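You operate a simulated robot arm through the tools that you are given. There is no shell and no other tool. Be economical: measure what you need, move in short steps, check, and stop when the job is done.

Carry out the task below with a simulated robot arm. There is one attempt and no reset: what you move stays moved.

TASK
Crush the tall green post to about the height printed on it.
Fine: in the nest, plate under the ram; ease the lever down till the height screen shows the printed figure or 0.5 mm more (0.5 mm less still counts, lower does not); then lever up and plate out.

The check looks at the end state, three seconds after you hand in, the way a careful person would. Anything else that was tipped, shoved, dropped, spilled or broken makes it a failure.

THE ROBOT
A 7-joint arm with a two-finger parallel gripper, fixed in place. Base frame: the origin is at the foot of the arm, x ahead of it, y to its left, z up. Lengths are in mm, angles in rad, forces in N, time in s.
With the tool pointing down near the work surface it reaches from about 340 to 780 mm from the base axis. Its first joint turns from -2.897 to 2.897 rad. Payload 3.91 kg.
The tool frame sits at the grasp point between the pads (the TCP): z along the fingers, y along the line on which they close. The tips reach 30 mm beyond it. The gripper opens to 110 mm. The fingers are 20 mm wide and 10 mm thick; the gripper's body (48 by 112 mm) begins 55 mm behind the TCP.
Orientation is that of the tool frame in the base frame, as [roll, pitch, yaw] about the fixed x, y, z axes, in that order (R = Rz(yaw) Ry(pitch) Rx(roll)). With the fingers straight down and closing along the base's y, the tool's x points along the base's -x, its y along +y and its z along -z.

THE INTERFACE
- The arm moves only by the tool servo_tool. Its arguments are lists of equal length, an entry for each row: "rotation": the turn, a rotation vector about the tool's x, y, z in units of 180 degrees (1.0 is 180 degrees), a list of three; "slide": the shift along the tool's x, y, z in units of 500 mm (1.0 is 500 mm), a list of three; "jaw": the gripper command, from -1 (fully open) to 1 (shut), values between in proportion. In form: {"rotation": [[ax, ay, az], ...], "slide": [[tx, ty, tz], ...], "jaw": [jaw, ...]}. A call has 1 to 8 rows; each row is the pose to reach, as a shift and turn from the pose commanded when the call began, along the tool's axes at that moment. A call with a number of a shift or a turn outside -1 to 1 is refused whole. Rows are played at 5 a second. More than 50 mm and 0.15 rad between two rows, or a gripper value outside its range, and nothing of the call is played. A pose out of reach is approached as far as the arm can. The call stops where the force on the tool passes 50 N (or 10 N more than at its start, if that is more) or the arm is blocked; 0.2 s more then pass. The fingers move at their own pace (about 153 mm/s each) and stop on an object; they squeeze with about 29 N. The grip force told is the motor's: it shows also when the fingers shut on nothing. Time passes only in rows, and 0.2 s behind the last, so rows that repeat a pose let the fingers close. It gives the time, the measured TCP pose, the force on the tool (base axes), the opening and the grip force at its end, in the units of the frame above (readings bear some noise).
- Cameras (640 x 400 px; columns grow to the right, rows downward): "scene" is fixed at [401.2, -649.3, 1638.1]; the picture's right is [1.00, 0.08, 0.00], its down [0.03, -0.39, -0.92] and it looks along [-0.08, 0.92, -0.39] (base axes); focal length 339 px, centre (320, 200). "wrist" rides on the gripper at [-36, 0, -57] in the tool frame; the picture's right is [0.00, -1.00, 0.00], its down [0.97, 0.00, -0.24] and it looks along [0.24, 0.00, 0.97] (tool axes); focal length 218 px, centre (320, 200). There is no depth. A picture from a camera that has moved, and an enlarged one, comes with that camera's place and axes in the base frame and with its lens.
- snapshot(camera): a new picture of that camera. The clock stands still meanwhile.
- raise_lower(by): slides the trunk up (or, below 0, down) by that many mm; the arm rides with it, the base frame stays. It gives what a move gives, with no picture.
- close_up(camera, box): a new picture of the part [left, top, right, bottom] of that camera's present view, enlarged. The clock stands still meanwhile.
- close_job(): hands the job in; it is judged then, once.

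Go step by step. Nothing tells you positions but the pictures and the camera data: compare them with the known pose of the tool, close in by small moves and look again before you grip or let go. The budget is 120 turns and 64 pictures, counting those below and the enlarged ones. Unless the task says otherwise, let go and move clear before handing in, and close with one line.

The tools are called after "Call:" by a JSON object that holds its "method" and its "body". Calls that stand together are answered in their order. servo_tool: Moves the arm, as the interface text tells. Its arguments: {"type":"object","properties":{"rotation":{"type":"array","items":{"type":"array","items":{"type":"number"}}},"slide":{"type":"array","items":{"type":"array","items":{"type":"number"}}},"jaw":{"type":"array","items":{"type":"number"}}},"required":["rotation","slide","jaw"]} The other tools are called the same way: raise_lower (by) slides the trunk up or down; snapshot (camera) takes a picture; close_up (camera, box) takes an enlarged picture of a part of a camera's view; close_job () hands the job in.

At the start:

```text
time_s: 0.0
ee_pos: [171.4, 290.9, 1434.2]
tool_rot: [-3.141, 0.0, 3.141]
wrist_force: [0.5, -0.3, 0.0]
gripper_width: 110.0
grasp_force: 0.0
trunk travel left (down, up): [-575.0, 35.0]
```

scene: 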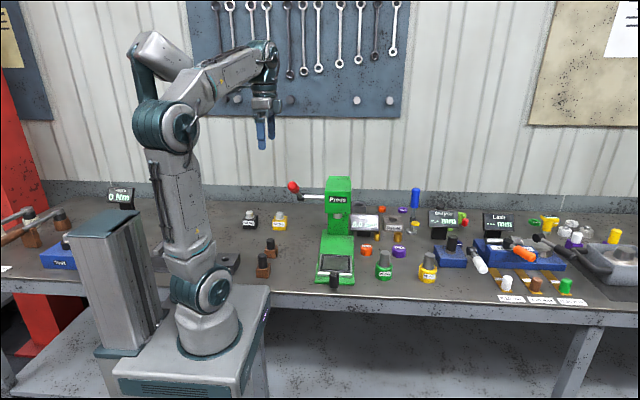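
wrist: 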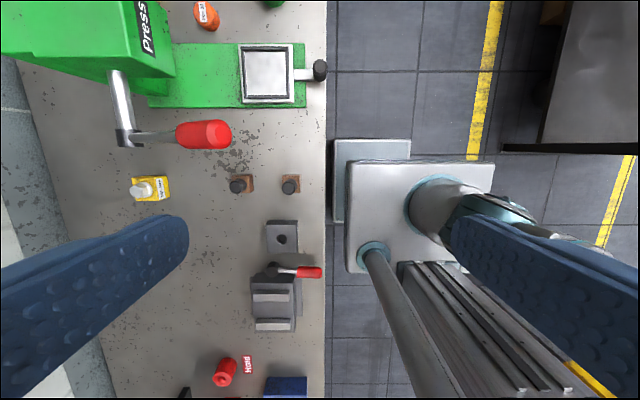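

I see a green press in the middle of the bench and several green, yellow and other items. I'll enlarge parts of the scene to find the tall green post, the height screen and the labels.

Call:
{"method": "close_up", "body": {"camera": "scene", "box": [230, 170, 450, 300]}}

Call:
{"method": "close_up", "body": {"camera": "scene", "box": [420, 180, 640, 310]}}

```text
2.91 times, centred on (340, 235) of scene
camera zoom: at [401.2, -649.3, 1638.1], right [1.0, 0.08, 0.0], down [0.03, -0.39, -0.92], along [-0.08, 0.92, -0.39], focal length 987 px, centre (262, 98)
```

zoom: 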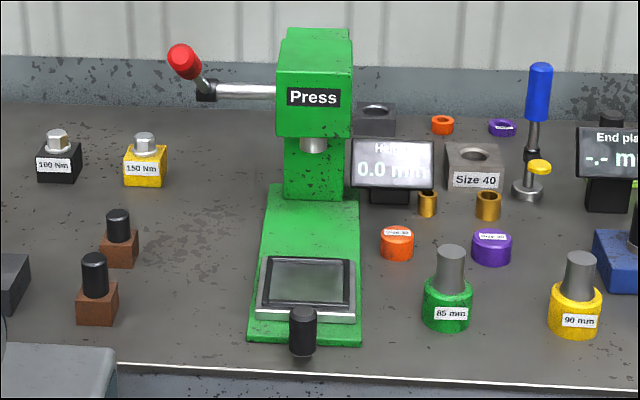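

```text
2.91 times, centred on (530, 245) of scene
camera zoom: at [401.2, -649.3, 1638.1], right [1.0, 0.08, 0.0], down [0.03, -0.39, -0.92], along [-0.08, 0.92, -0.39], focal length 987 px, centre (-291, 69)
```

zoom: 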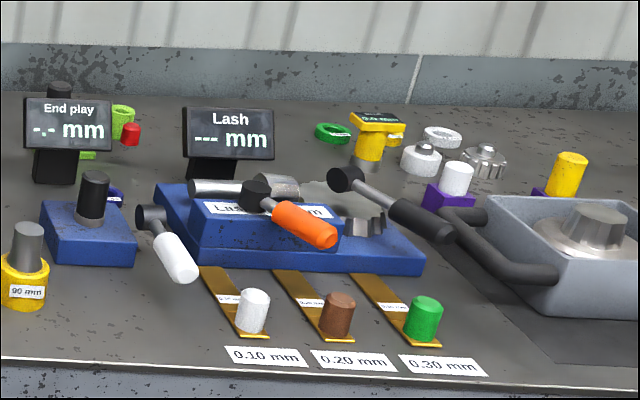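

The tall green post (grey pin, green collar, "85 mm") is at about (542, 409). The nest plate is out at about (365, 418), the ram at about (366, 580), and the red lever knob at about (218, 425, 1226). I'll move above the post first.

Call:
{"method": "servo_tool", "body": {"rotation": [[0, 0, 0], [0, 0, 0], [0, 0, 0], [0, 0, 0], [0, 0, 0], [0, 0, 0], [0, 0, 0], [0, 0, 0]], "slide": [[-0.087, 0.022, 0.026], [-0.174, 0.044, 0.052], [-0.262, 0.067, 0.078], [-0.349, 0.089, 0.104], [-0.436, 0.111, 0.13], [-0.523, 0.133, 0.156], [-0.611, 0.156, 0.182], [-0.698, 0.178, 0.208]], "jaw": [-1, -1, -1, -1, -1, -1, -1, -1]}}

Call:
{"method": "snapshot", "body": {"camera": "wrist"}}

```text
time_s: 1.8
ee_pos: [524.0, 379.8, 1326.7]
tool_rot: [-3.14, -0.003, 3.141]
wrist_force: [-0.3, -0.5, 0.0]
gripper_width: 110.3
grasp_force: 0.0
trunk travel left (down, up): [-575.0, 35.0]
```

```text
59 pictures are left
camera wrist: at [560.2, 380.0, 1382.9], right [0.0, -1.0, 0.0], down [-0.97, 0.0, 0.24], along [-0.24, 0.0, -0.97], focal length 218 px, centre (320, 200)
```

wrist: 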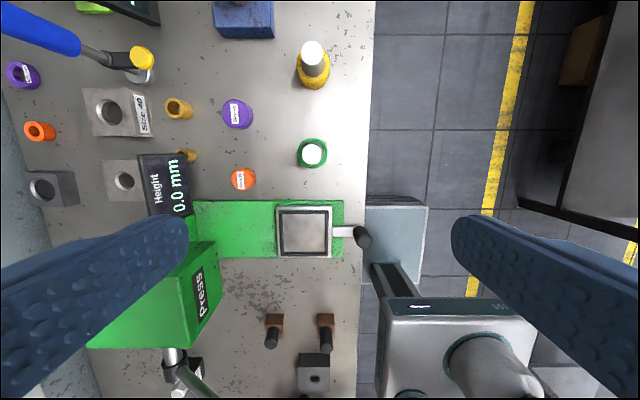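

The post is nearly below the tool, at about (546, 394). I'll go lower over it and look again.

Call:
{"method": "servo_tool", "body": {"rotation": [[0, 0, 0], [0, 0, 0], [0, 0, 0], [0, 0, 0], [0, 0, 0], [0, 0, 0]], "slide": [[-0.007, 0.005, 0.08], [-0.015, 0.009, 0.16], [-0.022, 0.014, 0.24], [-0.029, 0.019, 0.32], [-0.037, 0.023, 0.4], [-0.044, 0.028, 0.49]], "jaw": [-1, -1, -1, -1, -1, -1]}}

Call:
{"method": "snapshot", "body": {"camera": "wrist"}}

Call:
{"method": "close_up", "body": {"camera": "scene", "box": [310, 190, 470, 300]}}

```text
time_s: 3.2
ee_pos: [541.1, 393.2, 1085.1]
tool_rot: [-3.142, 0.001, 3.141]
wrist_force: [-0.3, 0.6, 0.7]
gripper_width: 110.1
grasp_force: 0.1
trunk travel left (down, up): [-575.0, 35.0]
```

```text
58 pictures are left
camera wrist: at [576.8, 392.5, 1141.5], right [0.0, -1.0, 0.0], down [-0.97, 0.0, 0.24], along [-0.24, 0.0, -0.97], focal length 218 px, centre (320, 200)
```

wrist: 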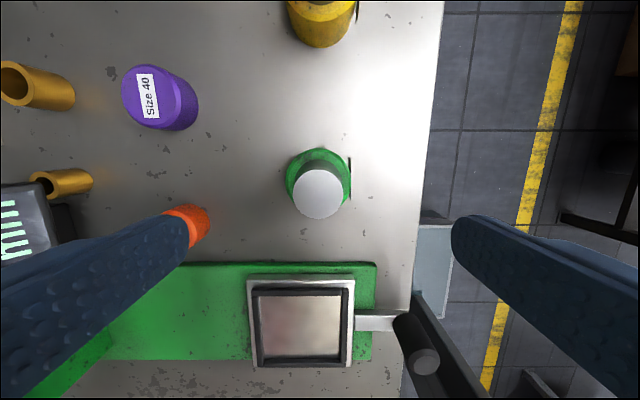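

```text
3.64 times, centred on (390, 245) of scene
camera zoom: at [401.2, -649.3, 1638.1], right [1.0, 0.08, 0.0], down [0.03, -0.39, -0.92], along [-0.08, 0.92, -0.39], focal length 1233 px, centre (66, 36)
```

zoom: 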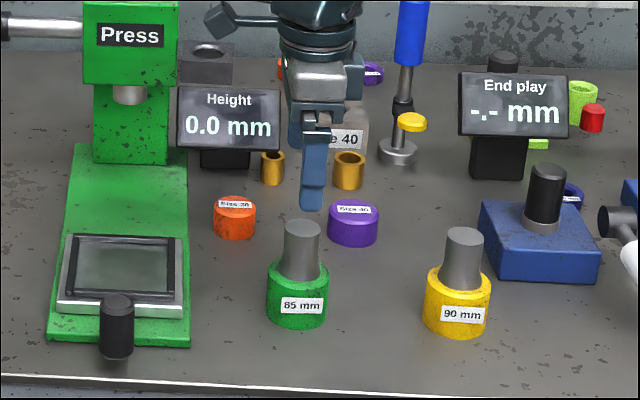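

The post is centred at about (545, 394) and its top is near z=1000. I'll go down around the grey pin and close.

Call:
{"method": "servo_tool", "body": {"rotation": [[0, 0, 0], [0, 0, 0], [0, 0, 0], [0, 0, 0], [0, 0, 0]], "slide": [[-0.005, 0, 0.07], [-0.005, 0, 0.13], [-0.005, 0, 0.17], [-0.005, 0, 0.196], [-0.005, 0, 0.196]], "jaw": [-0.6, -0.4, -0.3, -0.3, -0.3]}}

Call:
{"method": "close_up", "body": {"camera": "scene", "box": [340, 200, 440, 290]}}

Call:
{"method": "snapshot", "body": {"camera": "wrist"}}

```text
time_s: 4.4
ee_pos: [543.3, 393.7, 989.6]
tool_rot: [-3.141, 0.002, 3.14]
wrist_force: [-0.8, -0.5, 0.7]
gripper_width: 71.4
grasp_force: 0.1
trunk travel left (down, up): [-575.0, 35.0]
```

```text
4.44 times, centred on (390, 245) of scene
camera zoom: at [401.2, -649.3, 1638.1], right [1.0, 0.08, 0.0], down [0.03, -0.39, -0.92], along [-0.08, 0.92, -0.39], focal length 1507 px, centre (9, 0)
```

zoom: 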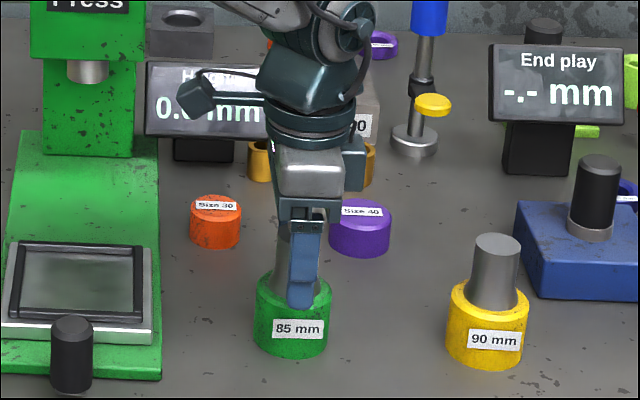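

```text
55 pictures are left
camera wrist: at [579.6, 392.9, 1044.3], right [0.0, -1.0, 0.0], down [-0.97, 0.0, 0.24], along [-0.24, 0.0, -0.97], focal length 218 px, centre (320, 200)
```

wrist: 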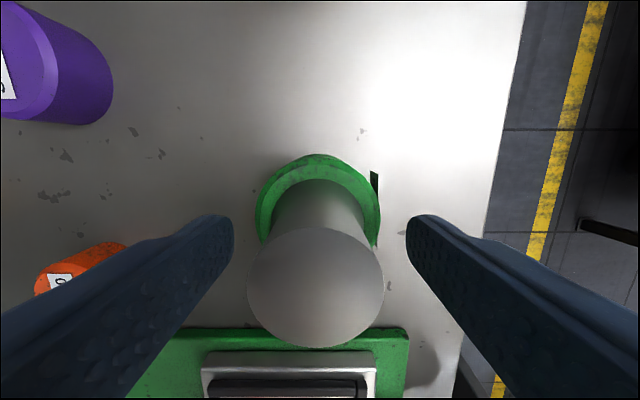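

The fingers straddle the pin and are centred on it. I'll close and lift slightly.

Call:
{"method": "servo_tool", "body": {"rotation": [[0, 0, 0], [0, 0, 0], [0, 0, 0], [0, 0, 0]], "slide": [[-0.003, 0, 0.004], [-0.003, 0, 0.004], [-0.003, 0, 0.004], [-0.003, 0, 0.004]], "jaw": [0.2, 1, 1, 1]}}

Call:
{"method": "servo_tool", "body": {"rotation": [[0, 0, 0], [0, 0, 0], [0, 0, 0], [0, 0, 0]], "slide": [[0, 0, -0.02], [0, 0, -0.06], [0, 0, -0.12], [0, 0, -0.18]], "jaw": [1, 1, 1, 1]}}

Call:
{"method": "close_up", "body": {"camera": "scene", "box": [310, 180, 450, 300]}}

Call:
{"method": "snapshot", "body": {"camera": "wrist"}}

```text
time_s: 5.4
ee_pos: [545.2, 394.1, 987.4]
tool_rot: [3.141, 0.0, -3.141]
wrist_force: [-0.8, 2.2, -0.8]
gripper_width: 32.6
grasp_force: 29.1
trunk travel left (down, up): [-575.0, 35.0]
```

```text
time_s: 6.4
ee_pos: [546.3, 393.0, 1075.2]
tool_rot: [3.141, -0.001, -3.141]
wrist_force: [0.1, -1.2, -5.3]
gripper_width: 32.7
grasp_force: 29.1
trunk travel left (down, up): [-575.0, 35.0]
```

```text
3.33 times, centred on (380, 240) of scene
camera zoom: at [401.2, -649.3, 1638.1], right [1.0, 0.08, 0.0], down [0.03, -0.39, -0.92], along [-0.08, 0.92, -0.39], focal length 1131 px, centre (120, 67)
```

zoom: 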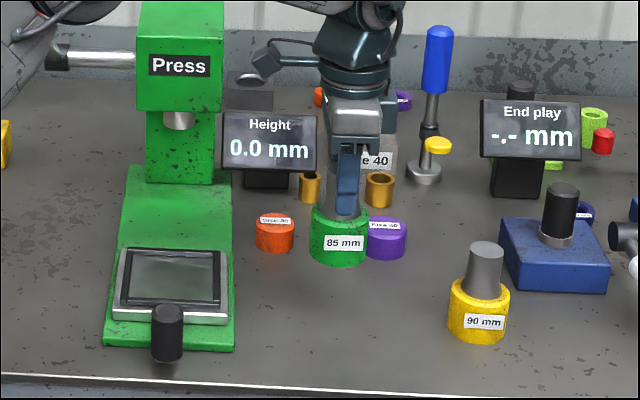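

```text
53 pictures are left
camera wrist: at [581.7, 393.2, 1132.0], right [0.0, -1.0, 0.0], down [-0.97, 0.0, 0.24], along [-0.24, 0.0, -0.97], focal length 218 px, centre (320, 200)
```

wrist: 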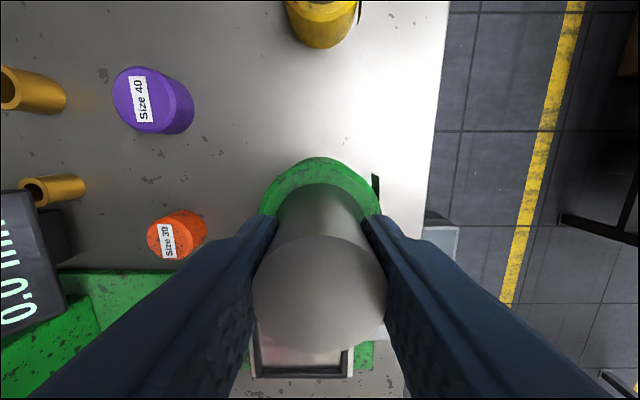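

The post is held and lifts whole, with its base about 87 mm below the TCP. I put the nest centre at about (370, 415), and I'll move above it and look.

Call:
{"method": "servo_tool", "body": {"rotation": [[0, 0, 0], [0, 0, 0], [0, 0, 0], [0, 0, 0], [0, 0, 0], [0, 0, 0]], "slide": [[0.05, 0.006, -0.01], [0.11, 0.012, -0.01], [0.18, 0.02, -0.01], [0.25, 0.028, -0.01], [0.32, 0.038, -0.01], [0.352, 0.043, -0.01]], "jaw": [1, 1, 1, 1, 1, 1]}}

Call:
{"method": "close_up", "body": {"camera": "scene", "box": [270, 170, 410, 300]}}

Call:
{"method": "snapshot", "body": {"camera": "wrist"}}

```text
time_s: 7.8
ee_pos: [370.1, 414.2, 1083.1]
tool_rot: [-3.142, 0.0, -3.14]
wrist_force: [-0.1, -0.1, -4.8]
gripper_width: 32.9
grasp_force: 29.5
trunk travel left (down, up): [-575.0, 35.0]
```

```text
3.08 times, centred on (340, 235) of scene
camera zoom: at [401.2, -649.3, 1638.1], right [1.0, 0.08, 0.0], down [0.03, -0.39, -0.92], along [-0.08, 0.92, -0.39], focal length 1044 px, centre (258, 92)
```

zoom: 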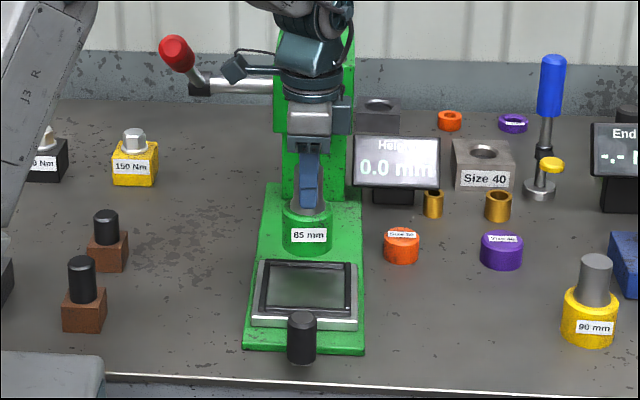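

```text
51 pictures are left
camera wrist: at [406.2, 413.7, 1138.8], right [0.0, -1.0, 0.0], down [-0.97, 0.0, 0.24], along [-0.24, 0.0, -0.97], focal length 218 px, centre (320, 200)
```

wrist: 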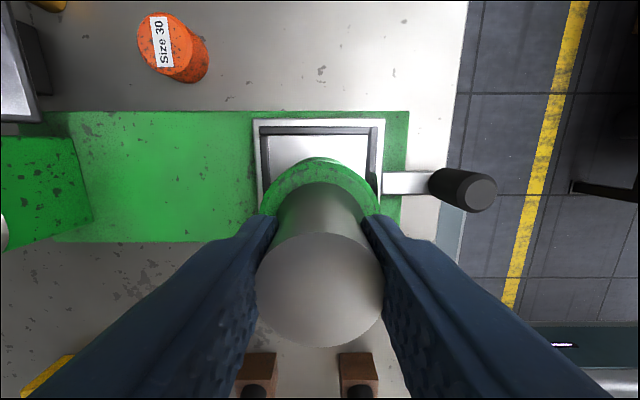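

The post is centred over the nest in both views. I'll lower to just above the floor.

Call:
{"method": "servo_tool", "body": {"rotation": [[0, 0, 0], [0, 0, 0], [0, 0, 0], [0, 0, 0]], "slide": [[0, 0, 0.04], [0, 0, 0.08], [0, 0, 0.11], [0, 0, 0.12]], "jaw": [1, 1, 1, 1]}}

Call:
{"method": "close_up", "body": {"camera": "scene", "box": [300, 210, 380, 290]}}

Call:
{"method": "snapshot", "body": {"camera": "wrist"}}

```text
time_s: 8.8
ee_pos: [371.6, 415.2, 1021.3]
tool_rot: [-3.14, -0.003, 3.141]
wrist_force: [0.6, 1.1, -2.9]
gripper_width: 32.7
grasp_force: 28.7
trunk travel left (down, up): [-575.0, 35.0]
```

```text
5.00 times, centred on (340, 250) of scene
camera zoom: at [401.2, -649.3, 1638.1], right [1.0, 0.08, 0.0], down [0.03, -0.39, -0.92], along [-0.08, 0.92, -0.39], focal length 1696 px, centre (220, -50)
```

zoom: 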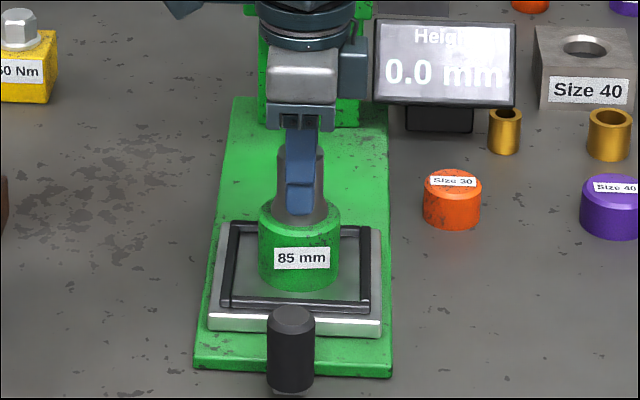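

```text
49 pictures are left
camera wrist: at [406.7, 414.6, 1076.7], right [0.0, -1.0, 0.0], down [-0.97, 0.0, 0.24], along [-0.24, 0.0, -0.97], focal length 218 px, centre (320, 200)
```

wrist: 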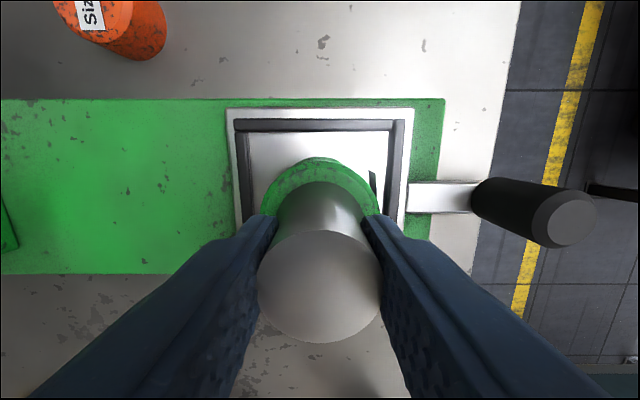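

The base is about 934 high, which may be close to the floor. I'll go down in millimetre steps and watch the force.

Call:
{"method": "servo_tool", "body": {"rotation": [[0, 0, 0], [0, 0, 0]], "slide": [[0, 0, 0.004], [0, 0, 0.006]], "jaw": [1, 1]}}

Call:
{"method": "servo_tool", "body": {"rotation": [[0, 0, 0], [0, 0, 0]], "slide": [[0, 0, 0.004], [0, 0, 0.006]], "jaw": [1, 1]}}

```text
time_s: 9.4
ee_pos: [371.0, 416.2, 1019.1]
tool_rot: [3.138, 0.001, 3.141]
wrist_force: [0.4, -0.7, 18.9]
gripper_width: 32.4
grasp_force: 29.0
trunk travel left (down, up): [-575.0, 35.0]
```

```text
time_s: 10.0
ee_pos: [371.1, 414.3, 1017.2]
tool_rot: [3.137, 0.002, 3.139]
wrist_force: [4.7, 1.4, 23.9]
gripper_width: 32.6
grasp_force: 29.4
trunk travel left (down, up): [-575.0, 35.0]
```

It has touched something. I'll check that it sits inside the frame before releasing.

Call:
{"method": "close_up", "body": {"camera": "scene", "box": [305, 235, 365, 285]}}

Call:
{"method": "close_up", "body": {"camera": "wrist", "box": [200, 80, 440, 240]}}

```text
8.00 times, centred on (335, 260) of scene
camera zoom: at [401.2, -649.3, 1638.1], right [1.0, 0.08, 0.0], down [0.03, -0.39, -0.92], along [-0.08, 0.92, -0.39], focal length 2713 px, centre (200, -280)
```

zoom: 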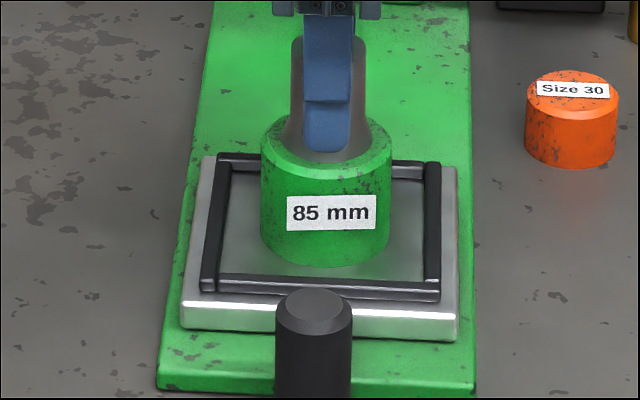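

```text
2.50 times, centred on (320, 160) of wrist
camera zoom: at [406.0, 414.4, 1072.8], right [0.0, -1.0, 0.0], down [-0.97, 0.0, 0.24], along [-0.24, 0.0, -0.97], focal length 546 px, centre (320, 300)
```

zoom: 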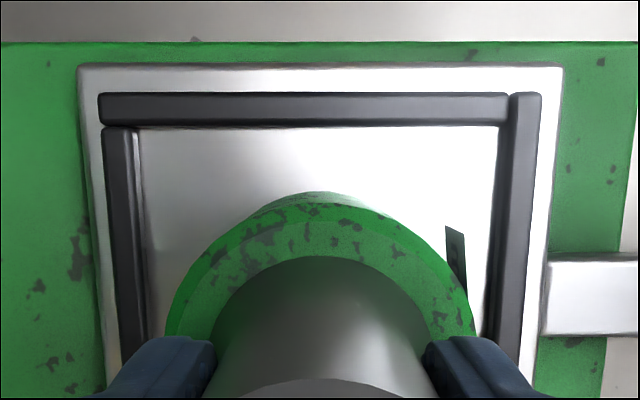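

The collar stands on the plate inside the frame with clearance all round. I'll release and rise.

Call:
{"method": "servo_tool", "body": {"rotation": [[0, 0, 0], [0, 0, 0], [0, 0, 0], [0, 0, 0], [0, 0, 0], [0, 0, 0], [0, 0, 0]], "slide": [[0, 0, -0.006], [0, 0, -0.006], [0, 0, -0.006], [0, 0, -0.04], [0, 0, -0.1], [0, 0, -0.18], [0, 0, -0.24]], "jaw": [0.8, 0.1, -0.2, -0.3, -0.3, -0.3, -0.3]}}

Call:
{"method": "snapshot", "body": {"camera": "wrist"}}

Call:
{"method": "close_up", "body": {"camera": "scene", "box": [280, 170, 400, 290]}}

```text
time_s: 11.6
ee_pos: [368.8, 418.7, 1132.9]
tool_rot: [-3.141, -0.002, 3.141]
wrist_force: [-0.3, -0.5, 0.0]
gripper_width: 71.3
grasp_force: 0.0
trunk travel left (down, up): [-575.0, 35.0]
```

```text
46 pictures are left
camera wrist: at [403.9, 417.7, 1188.5], right [0.0, -1.0, 0.0], down [-0.97, 0.0, 0.24], along [-0.24, 0.0, -0.97], focal length 218 px, centre (320, 200)
```

wrist: 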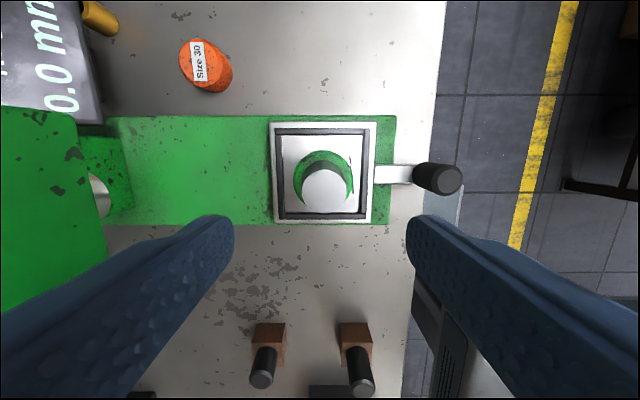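

```text
3.33 times, centred on (340, 230) of scene
camera zoom: at [401.2, -649.3, 1638.1], right [1.0, 0.08, 0.0], down [0.03, -0.39, -0.92], along [-0.08, 0.92, -0.39], focal length 1131 px, centre (253, 100)
```

zoom: 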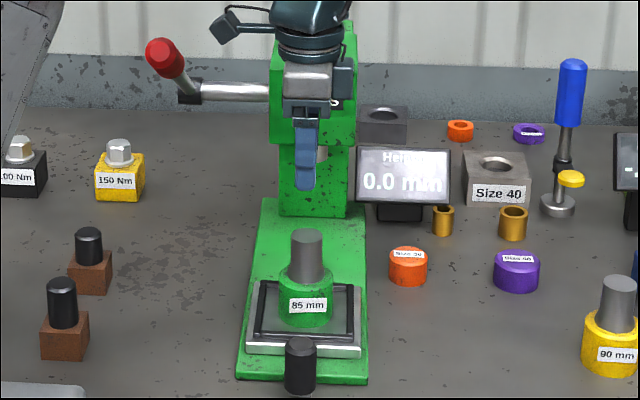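

The post stands centred in the nest. The plate's handle is a vertical knob at about (369, 300), z 922–972. I'll turn the tool 90° so the fingers close along x and move over the knob.

Call:
{"method": "servo_tool", "body": {"rotation": [[0, 0, 0.045], [0, 0, 0.09], [0, 0, 0.135], [0, 0, 0.18], [0, 0, 0.225], [0, 0, 0.27], [0, 0, 0.315], [0, 0, 0.36]], "slide": [[0, -0.029, 0], [0, -0.058, 0], [0, -0.087, 0], [0, -0.116, 0], [0, -0.145, 0], [0, -0.174, 0], [0, -0.203, 0], [0, -0.232, 0]], "jaw": [-0.3, -0.3, -0.3, -0.3, -0.3, -0.3, -0.3, -0.3]}}

Call:
{"method": "servo_tool", "body": {"rotation": [[0, 0, 0.045], [0, 0, 0.09], [0, 0, 0.14], [0, 0, 0.14]], "slide": [[0, 0, 0.02], [0, 0, 0.05], [0, 0, 0.08], [0, 0, 0.1]], "jaw": [-0.3, -0.3, -0.3, -0.3]}}

Call:
{"method": "snapshot", "body": {"camera": "wrist"}}

Call:
{"method": "snapshot", "body": {"camera": "scene"}}

```text
time_s: 13.4
ee_pos: [368.7, 300.4, 1138.0]
tool_rot: [-3.141, -0.003, 2.007]
wrist_force: [-0.1, -0.4, -1.0]
gripper_width: 71.4
grasp_force: 0.0
trunk travel left (down, up): [-575.0, 35.0]
```

```text
refused: row 3 steps farther than a row can; nothing moved
```

```text
44 pictures are left
camera wrist: at [384.6, 266.2, 1193.3], right [-0.91, -0.42, 0.0], down [-0.41, 0.88, 0.24], along [-0.1, 0.22, -0.97], focal length 218 px, centre (320, 200)
```

wrist: 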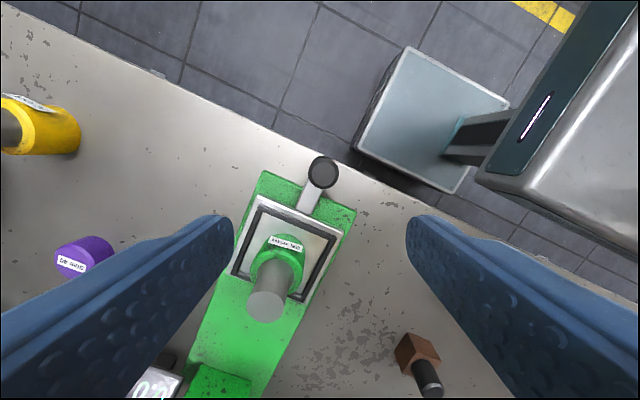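

```text
43 pictures are left
```

scene: 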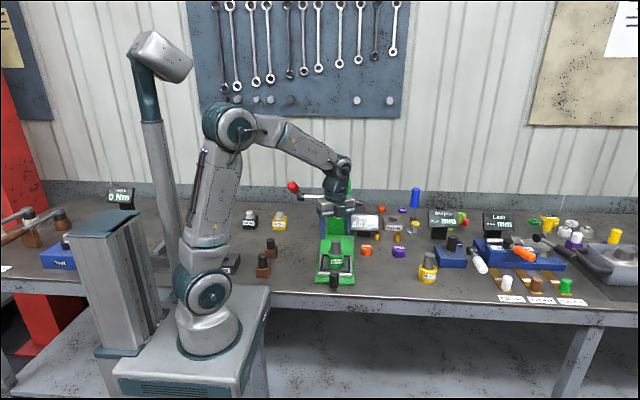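

I'll finish the turn in smaller steps, go lower over the handle and look again.

Call:
{"method": "servo_tool", "body": {"rotation": [[0, 0, 0.035], [0, 0, 0.07], [0, 0, 0.105], [0, 0, 0.139]], "slide": [[0, 0, 0.03], [0, 0, 0.07], [0, 0, 0.11], [0, 0, 0.14]], "jaw": [-0.3, -0.3, -0.3, -0.3]}}

Call:
{"method": "snapshot", "body": {"camera": "wrist"}}

Call:
{"method": "close_up", "body": {"camera": "scene", "box": [290, 190, 390, 300]}}

```text
time_s: 14.4
ee_pos: [369.6, 299.2, 1066.6]
tool_rot: [-3.142, 0.0, 1.572]
wrist_force: [0.4, 0.3, 0.2]
gripper_width: 71.4
grasp_force: 0.1
trunk travel left (down, up): [-575.0, 35.0]
```

```text
42 pictures are left
camera wrist: at [369.6, 262.3, 1121.8], right [-1.0, 0.0, 0.0], down [0.0, 0.97, 0.24], along [0.0, 0.24, -0.97], focal length 218 px, centre (320, 200)
```

wrist: 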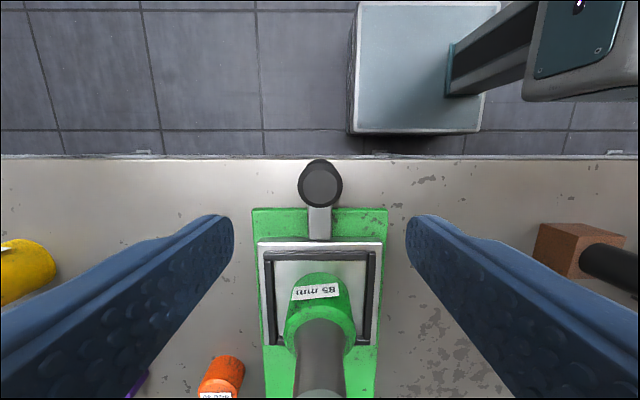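

```text
3.64 times, centred on (340, 245) of scene
camera zoom: at [401.2, -649.3, 1638.1], right [1.0, 0.08, 0.0], down [0.03, -0.39, -0.92], along [-0.08, 0.92, -0.39], focal length 1233 px, centre (247, 36)
```

zoom: 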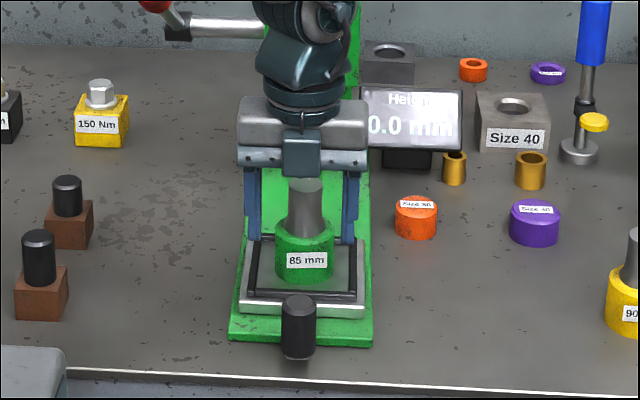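

The knob top is at about (369.5, 288, 977). I'll go down on it and close.

Call:
{"method": "servo_tool", "body": {"rotation": [[0, 0, 0], [0, 0, 0], [0, 0, 0], [0, 0, 0], [0, 0, 0], [0, 0, 0], [0, 0, 0]], "slide": [[-0.022, 0, 0.05], [-0.022, 0, 0.12], [-0.022, 0, 0.17], [-0.022, 0, 0.207], [-0.022, 0, 0.207], [-0.022, 0, 0.207], [-0.022, 0, 0.207]], "jaw": [-0.3, -0.3, -0.3, -0.3, 0.2, 1, 1]}}

Call:
{"method": "snapshot", "body": {"camera": "wrist"}}

Call:
{"method": "close_up", "body": {"camera": "scene", "box": [290, 190, 390, 300]}}

```text
time_s: 16.0
ee_pos: [369.7, 287.8, 959.3]
tool_rot: [-3.14, 0.002, 1.575]
wrist_force: [-3.4, -1.9, -4.4]
gripper_width: 31.7
grasp_force: 44.8
trunk travel left (down, up): [-575.0, 35.0]
```

```text
40 pictures are left
camera wrist: at [369.7, 252.0, 1016.7], right [-1.0, 0.0, 0.0], down [0.0, 0.97, 0.24], along [0.0, 0.24, -0.97], focal length 218 px, centre (320, 200)
```

wrist: 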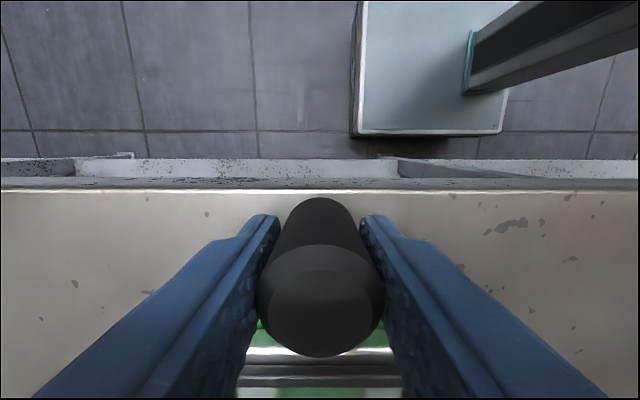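

```text
3.64 times, centred on (340, 245) of scene
camera zoom: at [401.2, -649.3, 1638.1], right [1.0, 0.08, 0.0], down [0.03, -0.39, -0.92], along [-0.08, 0.92, -0.39], focal length 1233 px, centre (247, 36)
```

zoom: 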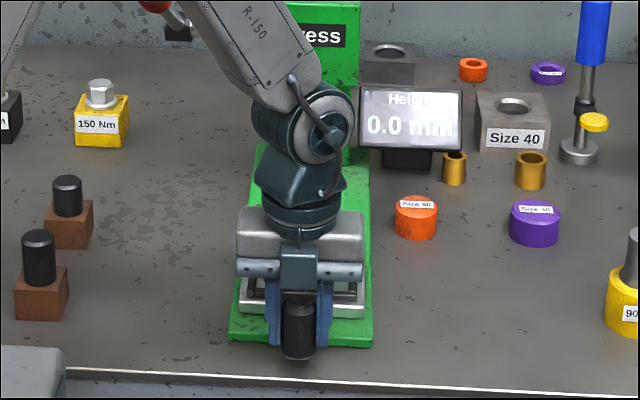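

The knob is held. I'll push the plate about 110 mm in (+y) and look.

Call:
{"method": "servo_tool", "body": {"rotation": [[0, 0, 0], [0, 0, 0], [0, 0, 0], [0, 0, 0], [0, 0, 0], [0, 0, 0], [0, 0, 0], [0, 0, 0]], "slide": [[0.01, 0, 0], [0.03, 0, 0], [0.06, 0, 0], [0.095, 0, 0], [0.13, 0, 0], [0.165, 0, 0], [0.195, 0, 0], [0.22, 0, 0]], "jaw": [1, 1, 1, 1, 1, 1, 1, 1]}}

Call:
{"method": "snapshot", "body": {"camera": "wrist"}}

Call:
{"method": "close_up", "body": {"camera": "scene", "box": [280, 170, 400, 290]}}

```text
time_s: 17.8
ee_pos: [370.6, 397.7, 961.0]
tool_rot: [-3.139, 0.001, 1.572]
wrist_force: [0.8, 1.0, -20.0]
gripper_width: 31.9
grasp_force: 44.8
trunk travel left (down, up): [-575.0, 35.0]
```

```text
38 pictures are left
camera wrist: at [369.6, 361.9, 1016.8], right [-1.0, 0.0, 0.0], down [0.0, 0.97, 0.24], along [0.0, 0.24, -0.97], focal length 218 px, centre (320, 200)
```

wrist: 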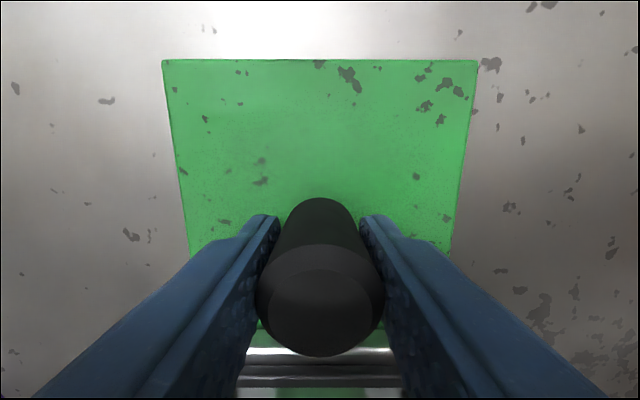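

```text
3.33 times, centred on (340, 230) of scene
camera zoom: at [401.2, -649.3, 1638.1], right [1.0, 0.08, 0.0], down [0.03, -0.39, -0.92], along [-0.08, 0.92, -0.39], focal length 1131 px, centre (253, 100)
```

zoom: 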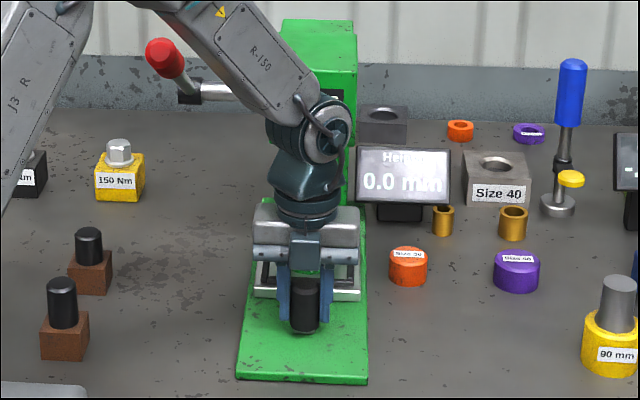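

The plate is sliding well. I'll continue about 40 mm in small steps towards the expected position under the ram.

Call:
{"method": "servo_tool", "body": {"rotation": [[0, 0, 0], [0, 0, 0], [0, 0, 0], [0, 0, 0], [0, 0, 0]], "slide": [[0.015, 0, 0.002], [0.03, 0, 0.002], [0.05, 0, 0.002], [0.07, 0, 0.002], [0.08, 0, 0.002]], "jaw": [1, 1, 1, 1, 1]}}

Call:
{"method": "snapshot", "body": {"camera": "scene"}}

Call:
{"method": "close_up", "body": {"camera": "scene", "box": [290, 170, 390, 280]}}

```text
time_s: 19.0
ee_pos: [370.4, 434.7, 961.1]
tool_rot: [3.141, -0.001, 1.575]
wrist_force: [-9.4, -25.8, -4.9]
gripper_width: 31.8
grasp_force: 45.1
trunk travel left (down, up): [-575.0, 35.0]
```

```text
36 pictures are left
```

scene: 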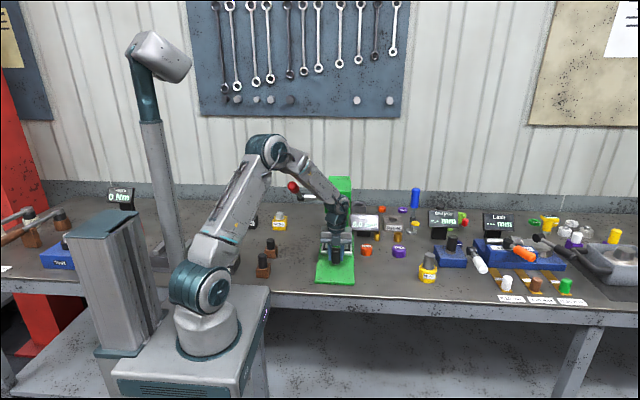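

```text
3.64 times, centred on (340, 225) of scene
camera zoom: at [401.2, -649.3, 1638.1], right [1.0, 0.08, 0.0], down [0.03, -0.39, -0.92], along [-0.08, 0.92, -0.39], focal length 1233 px, centre (247, 109)
```

zoom: 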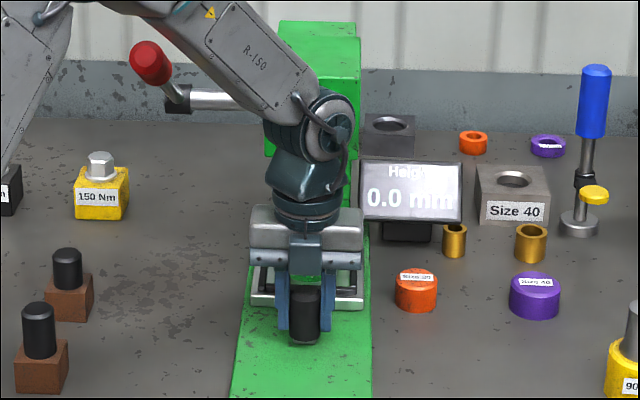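

Resistance of 26 N at y≈435 suggests the end stop. I'll let go, back off and check the alignment.

Call:
{"method": "servo_tool", "body": {"rotation": [[0, 0, 0], [0, 0, 0], [0, 0, 0], [0, 0, 0], [0, 0, 0], [0, 0, 0], [0, 0, 0]], "slide": [[-0.006, 0, 0], [-0.006, 0, 0], [-0.006, 0, 0], [-0.006, 0, -0.06], [-0.06, 0, -0.12], [-0.14, 0, -0.16], [-0.22, 0, -0.2]], "jaw": [0.6, 0, -0.3, -0.3, -0.3, -0.3, -0.3]}}

Call:
{"method": "snapshot", "body": {"camera": "wrist"}}

Call:
{"method": "close_up", "body": {"camera": "scene", "box": [280, 165, 400, 275]}}

```text
time_s: 20.6
ee_pos: [372.6, 328.1, 1062.9]
tool_rot: [3.141, -0.002, 1.572]
wrist_force: [0.4, -1.0, 0.3]
gripper_width: 71.3
grasp_force: 0.1
trunk travel left (down, up): [-575.0, 35.0]
```

```text
34 pictures are left
camera wrist: at [371.9, 290.9, 1118.8], right [-1.0, 0.0, 0.0], down [0.0, 0.97, 0.24], along [0.0, 0.24, -0.97], focal length 218 px, centre (320, 200)
```

wrist: 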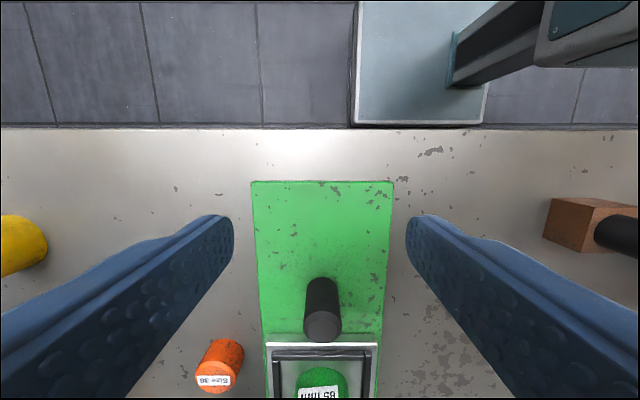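

```text
3.64 times, centred on (340, 220) of scene
camera zoom: at [401.2, -649.3, 1638.1], right [1.0, 0.08, 0.0], down [0.03, -0.39, -0.92], along [-0.08, 0.92, -0.39], focal length 1233 px, centre (247, 127)
```

zoom: 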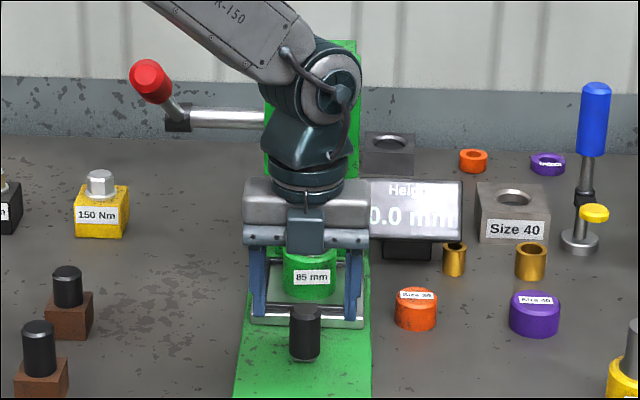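

The plate sits under the head with the post upright. I'll move up to the lever side, which also clears the camera view.

Call:
{"method": "servo_tool", "body": {"rotation": [[0, 0, 0], [0, 0, 0], [0, 0, 0], [0, 0, 0], [0, 0, 0], [0, 0, 0], [0, 0, 0], [0, 0, 0]], "slide": [[0, 0, -0.08], [0, 0, -0.17], [0, -0.02, -0.26], [0.02, -0.08, -0.34], [0.04, -0.14, -0.41], [0.06, -0.2, -0.47], [0.08, -0.26, -0.51], [0.1, -0.31, -0.53]], "jaw": [-0.3, -0.3, -0.3, -0.3, -0.3, -0.3, -0.3, -0.3]}}

Call:
{"method": "snapshot", "body": {"camera": "wrist"}}

Call:
{"method": "close_up", "body": {"camera": "scene", "box": [270, 150, 400, 270]}}

```text
refused: row 4 steps farther than a row can; nothing moved
```

```text
32 pictures are left
camera wrist: at [371.9, 290.9, 1118.8], right [-1.0, 0.0, 0.0], down [0.0, 0.97, 0.24], along [0.0, 0.24, -0.97], focal length 218 px, centre (320, 200)
```

wrist: 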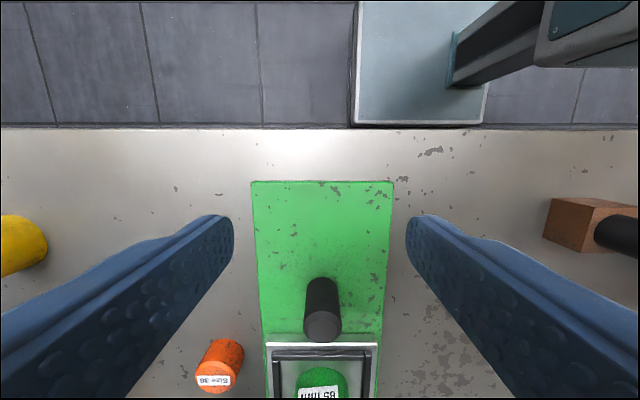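

```text
3.33 times, centred on (335, 210) of scene
camera zoom: at [401.2, -649.3, 1638.1], right [1.0, 0.08, 0.0], down [0.03, -0.39, -0.92], along [-0.08, 0.92, -0.39], focal length 1131 px, centre (270, 167)
```

zoom: 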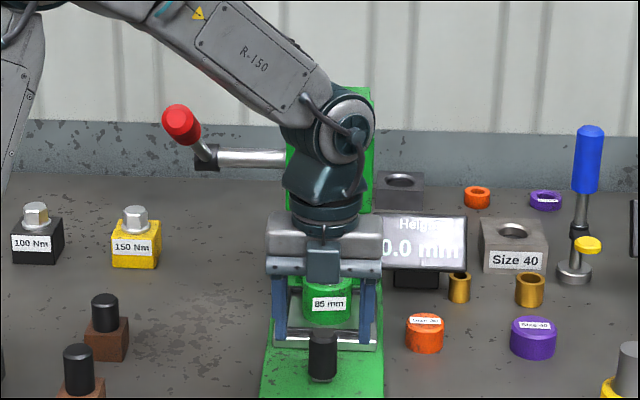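

One row was too long, so I'll repeat the move with shorter steps and check pictures afterwards.

Call:
{"method": "servo_tool", "body": {"rotation": [[0, 0, 0], [0, 0, 0], [0, 0, 0], [0, 0, 0], [0, 0, 0], [0, 0, 0], [0, 0, 0], [0, 0, 0]], "slide": [[0, 0, -0.08], [0, 0, -0.17], [0, -0.02, -0.26], [0.02, -0.06, -0.34], [0.04, -0.12, -0.4], [0.06, -0.18, -0.46], [0.08, -0.245, -0.5], [0.1, -0.31, -0.53]], "jaw": [-0.3, -0.3, -0.3, -0.3, -0.3, -0.3, -0.3, -0.3]}}

```text
time_s: 22.4
ee_pos: [215.7, 374.8, 1321.2]
tool_rot: [3.142, 0.0, 1.574]
wrist_force: [-0.3, 0.6, -0.4]
gripper_width: 71.9
grasp_force: 0.0
trunk travel left (down, up): [-575.0, 35.0]
```

Call:
{"method": "snapshot", "body": {"camera": "wrist"}}

Call:
{"method": "close_up", "body": {"camera": "scene", "box": [270, 150, 400, 270]}}

```text
30 pictures are left
camera wrist: at [216.0, 338.8, 1376.5], right [-1.0, 0.0, 0.0], down [0.0, 0.97, 0.24], along [0.0, 0.24, -0.97], focal length 218 px, centre (320, 200)
```

wrist: 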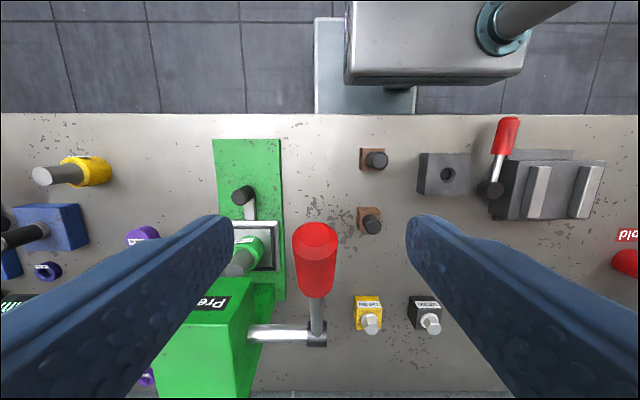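

```text
3.33 times, centred on (335, 210) of scene
camera zoom: at [401.2, -649.3, 1638.1], right [1.0, 0.08, 0.0], down [0.03, -0.39, -0.92], along [-0.08, 0.92, -0.39], focal length 1131 px, centre (270, 167)
```

zoom: 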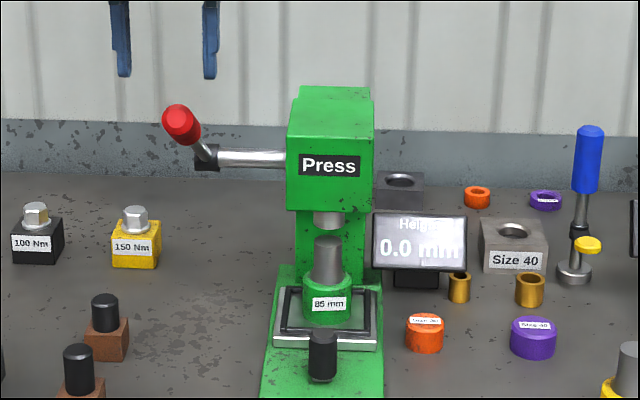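

The post sits under the ram. The lever pivot is at about (215, 610, 1114) and its knob runs from r≈145 to 260 mm at about 33° up. I'll straddle and grip the knob at r≈220, around (218, 426, 1233).

Call:
{"method": "servo_tool", "body": {"rotation": [[0, 0, 0], [0, 0, 0], [0, 0, 0], [0, 0, 0], [0, 0, 0], [0, 0, 0]], "slide": [[0.05, 0.003, 0], [0.1, 0.003, 0], [0.1, 0.003, 0.06], [0.1, 0.003, 0.12], [0.1, 0.003, 0.17], [0.1, 0.003, 0.18]], "jaw": [-0.3, -0.3, -0.3, -0.3, -0.3, -0.3]}}

Call:
{"method": "snapshot", "body": {"camera": "wrist"}}

Call:
{"method": "close_up", "body": {"camera": "scene", "box": [260, 140, 390, 250]}}

```text
time_s: 23.8
ee_pos: [215.6, 428.8, 1235.4]
tool_rot: [-3.139, -0.002, 1.574]
wrist_force: [0.5, 0.6, -0.4]
gripper_width: 71.5
grasp_force: 0.2
trunk travel left (down, up): [-575.0, 35.0]
```

```text
28 pictures are left
camera wrist: at [215.1, 391.8, 1290.9], right [-1.0, 0.0, 0.0], down [0.0, 0.97, 0.24], along [0.0, 0.24, -0.97], focal length 218 px, centre (320, 200)
```

wrist: 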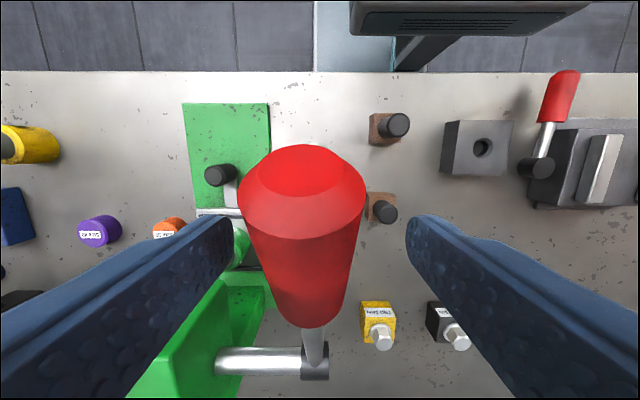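

```text
3.64 times, centred on (325, 195) of scene
camera zoom: at [401.2, -649.3, 1638.1], right [1.0, 0.08, 0.0], down [0.03, -0.39, -0.92], along [-0.08, 0.92, -0.39], focal length 1233 px, centre (302, 218)
```

zoom: 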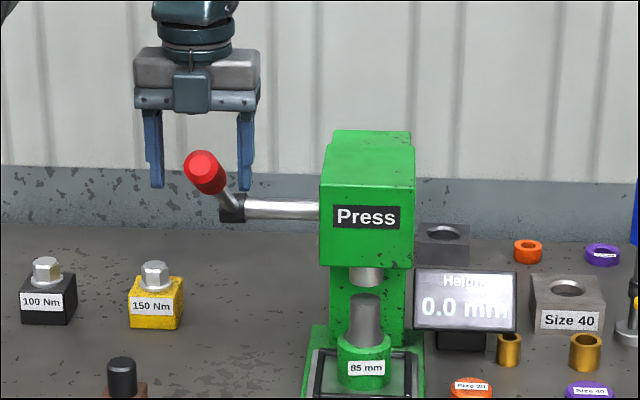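

The fingers straddle the knob. I'll shift +4 mm in x, lower 12 mm onto the lever's axis and close.

Call:
{"method": "servo_tool", "body": {"rotation": [[0, 0, 0], [0, 0, 0], [0, 0, 0], [0, 0, 0], [0, 0, 0]], "slide": [[0, 0.008, 0.012], [0, 0.008, 0.024], [0, 0.008, 0.024], [0, 0.008, 0.024], [0, 0.008, 0.024]], "jaw": [-0.3, 0, 1, 1, 1]}}

Call:
{"method": "close_up", "body": {"camera": "scene", "box": [260, 140, 390, 250]}}

```text
time_s: 25.0
ee_pos: [220.0, 429.5, 1221.2]
tool_rot: [-3.141, -0.001, 1.574]
wrist_force: [3.6, 0.7, 1.8]
gripper_width: 31.2
grasp_force: 45.2
trunk travel left (down, up): [-575.0, 35.0]
```

```text
3.64 times, centred on (325, 195) of scene
camera zoom: at [401.2, -649.3, 1638.1], right [1.0, 0.08, 0.0], down [0.03, -0.39, -0.92], along [-0.08, 0.92, -0.39], focal length 1233 px, centre (302, 218)
```

zoom: 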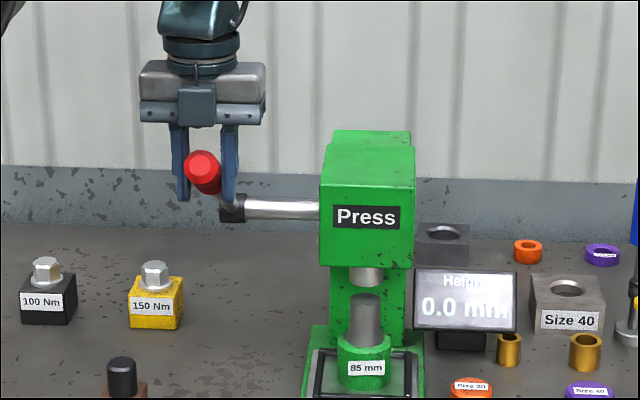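

The knob is gripped. I'll swing the lever about 5° down along its arc and check the force and screen.

Call:
{"method": "servo_tool", "body": {"rotation": [[0, 0, 0], [0, 0, 0], [0, 0, 0]], "slide": [[-0.009, 0, 0.0156], [-0.0172, 0, 0.0318], [-0.0172, 0, 0.0318]], "jaw": [1, 1, 1]}}

Call:
{"method": "close_up", "body": {"camera": "scene", "box": [260, 140, 390, 250]}}

```text
time_s: 25.8
ee_pos: [220.2, 421.0, 1206.8]
tool_rot: [-3.141, -0.002, 1.575]
wrist_force: [3.1, 7.1, 5.9]
gripper_width: 31.2
grasp_force: 45.3
trunk travel left (down, up): [-575.0, 35.0]
```

```text
3.64 times, centred on (325, 195) of scene
camera zoom: at [401.2, -649.3, 1638.1], right [1.0, 0.08, 0.0], down [0.03, -0.39, -0.92], along [-0.08, 0.92, -0.39], focal length 1233 px, centre (302, 218)
```

zoom: 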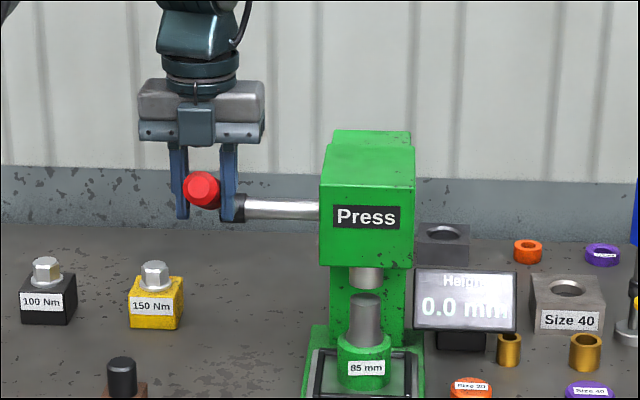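

The lever moves easily. I'll go another 10° and look.

Call:
{"method": "servo_tool", "body": {"rotation": [[0, 0, 0], [0, 0, 0], [0, 0, 0], [0, 0, 0], [0, 0, 0]], "slide": [[-0.0076, 0, 0.0164], [-0.0146, 0, 0.033], [-0.0206, 0, 0.05], [-0.026, 0, 0.0672], [-0.026, 0, 0.0672]], "jaw": [1, 1, 1, 1, 1]}}

Call:
{"method": "close_up", "body": {"camera": "scene", "box": [260, 140, 390, 250]}}

```text
time_s: 27.0
ee_pos: [219.8, 406.2, 1174.7]
tool_rot: [-3.141, 0.001, 1.574]
wrist_force: [-0.2, 10.1, 3.0]
gripper_width: 31.4
grasp_force: 45.4
trunk travel left (down, up): [-575.0, 35.0]
```

```text
3.64 times, centred on (325, 195) of scene
camera zoom: at [401.2, -649.3, 1638.1], right [1.0, 0.08, 0.0], down [0.03, -0.39, -0.92], along [-0.08, 0.92, -0.39], focal length 1233 px, centre (302, 218)
```

zoom: 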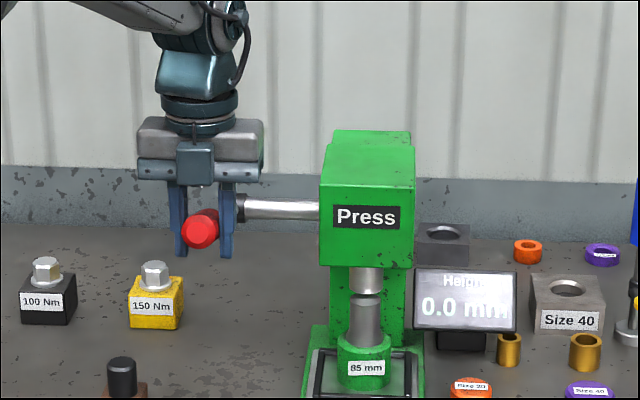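

The ram is nearly at the pin. I'll take smaller steps of about 4° and watch the force.

Call:
{"method": "servo_tool", "body": {"rotation": [[0, 0, 0], [0, 0, 0], [0, 0, 0]], "slide": [[-0.001, 0, 0.014], [-0.003, 0, 0.0282], [-0.003, 0, 0.0282]], "jaw": [1, 1, 1]}}

Call:
{"method": "close_up", "body": {"camera": "scene", "box": [310, 190, 400, 260]}}

```text
time_s: 27.8
ee_pos: [219.6, 403.2, 1159.7]
tool_rot: [-3.138, 0.0, 1.574]
wrist_force: [-6.4, -2.1, 6.3]
gripper_width: 31.4
grasp_force: 44.9
trunk travel left (down, up): [-575.0, 35.0]
```

```text
5.71 times, centred on (355, 225) of scene
camera zoom: at [401.2, -649.3, 1638.1], right [1.0, 0.08, 0.0], down [0.03, -0.39, -0.92], along [-0.08, 0.92, -0.39], focal length 1938 px, centre (120, 57)
```

zoom: 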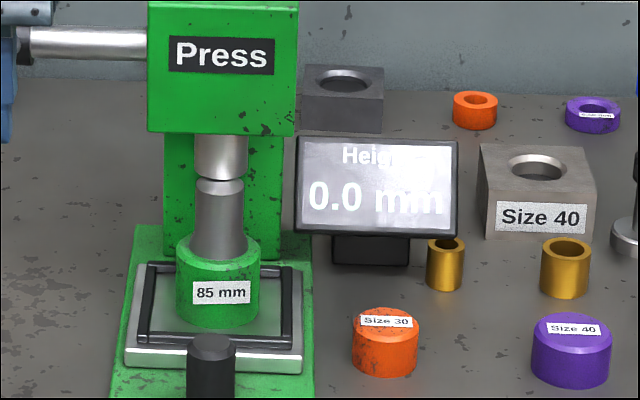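

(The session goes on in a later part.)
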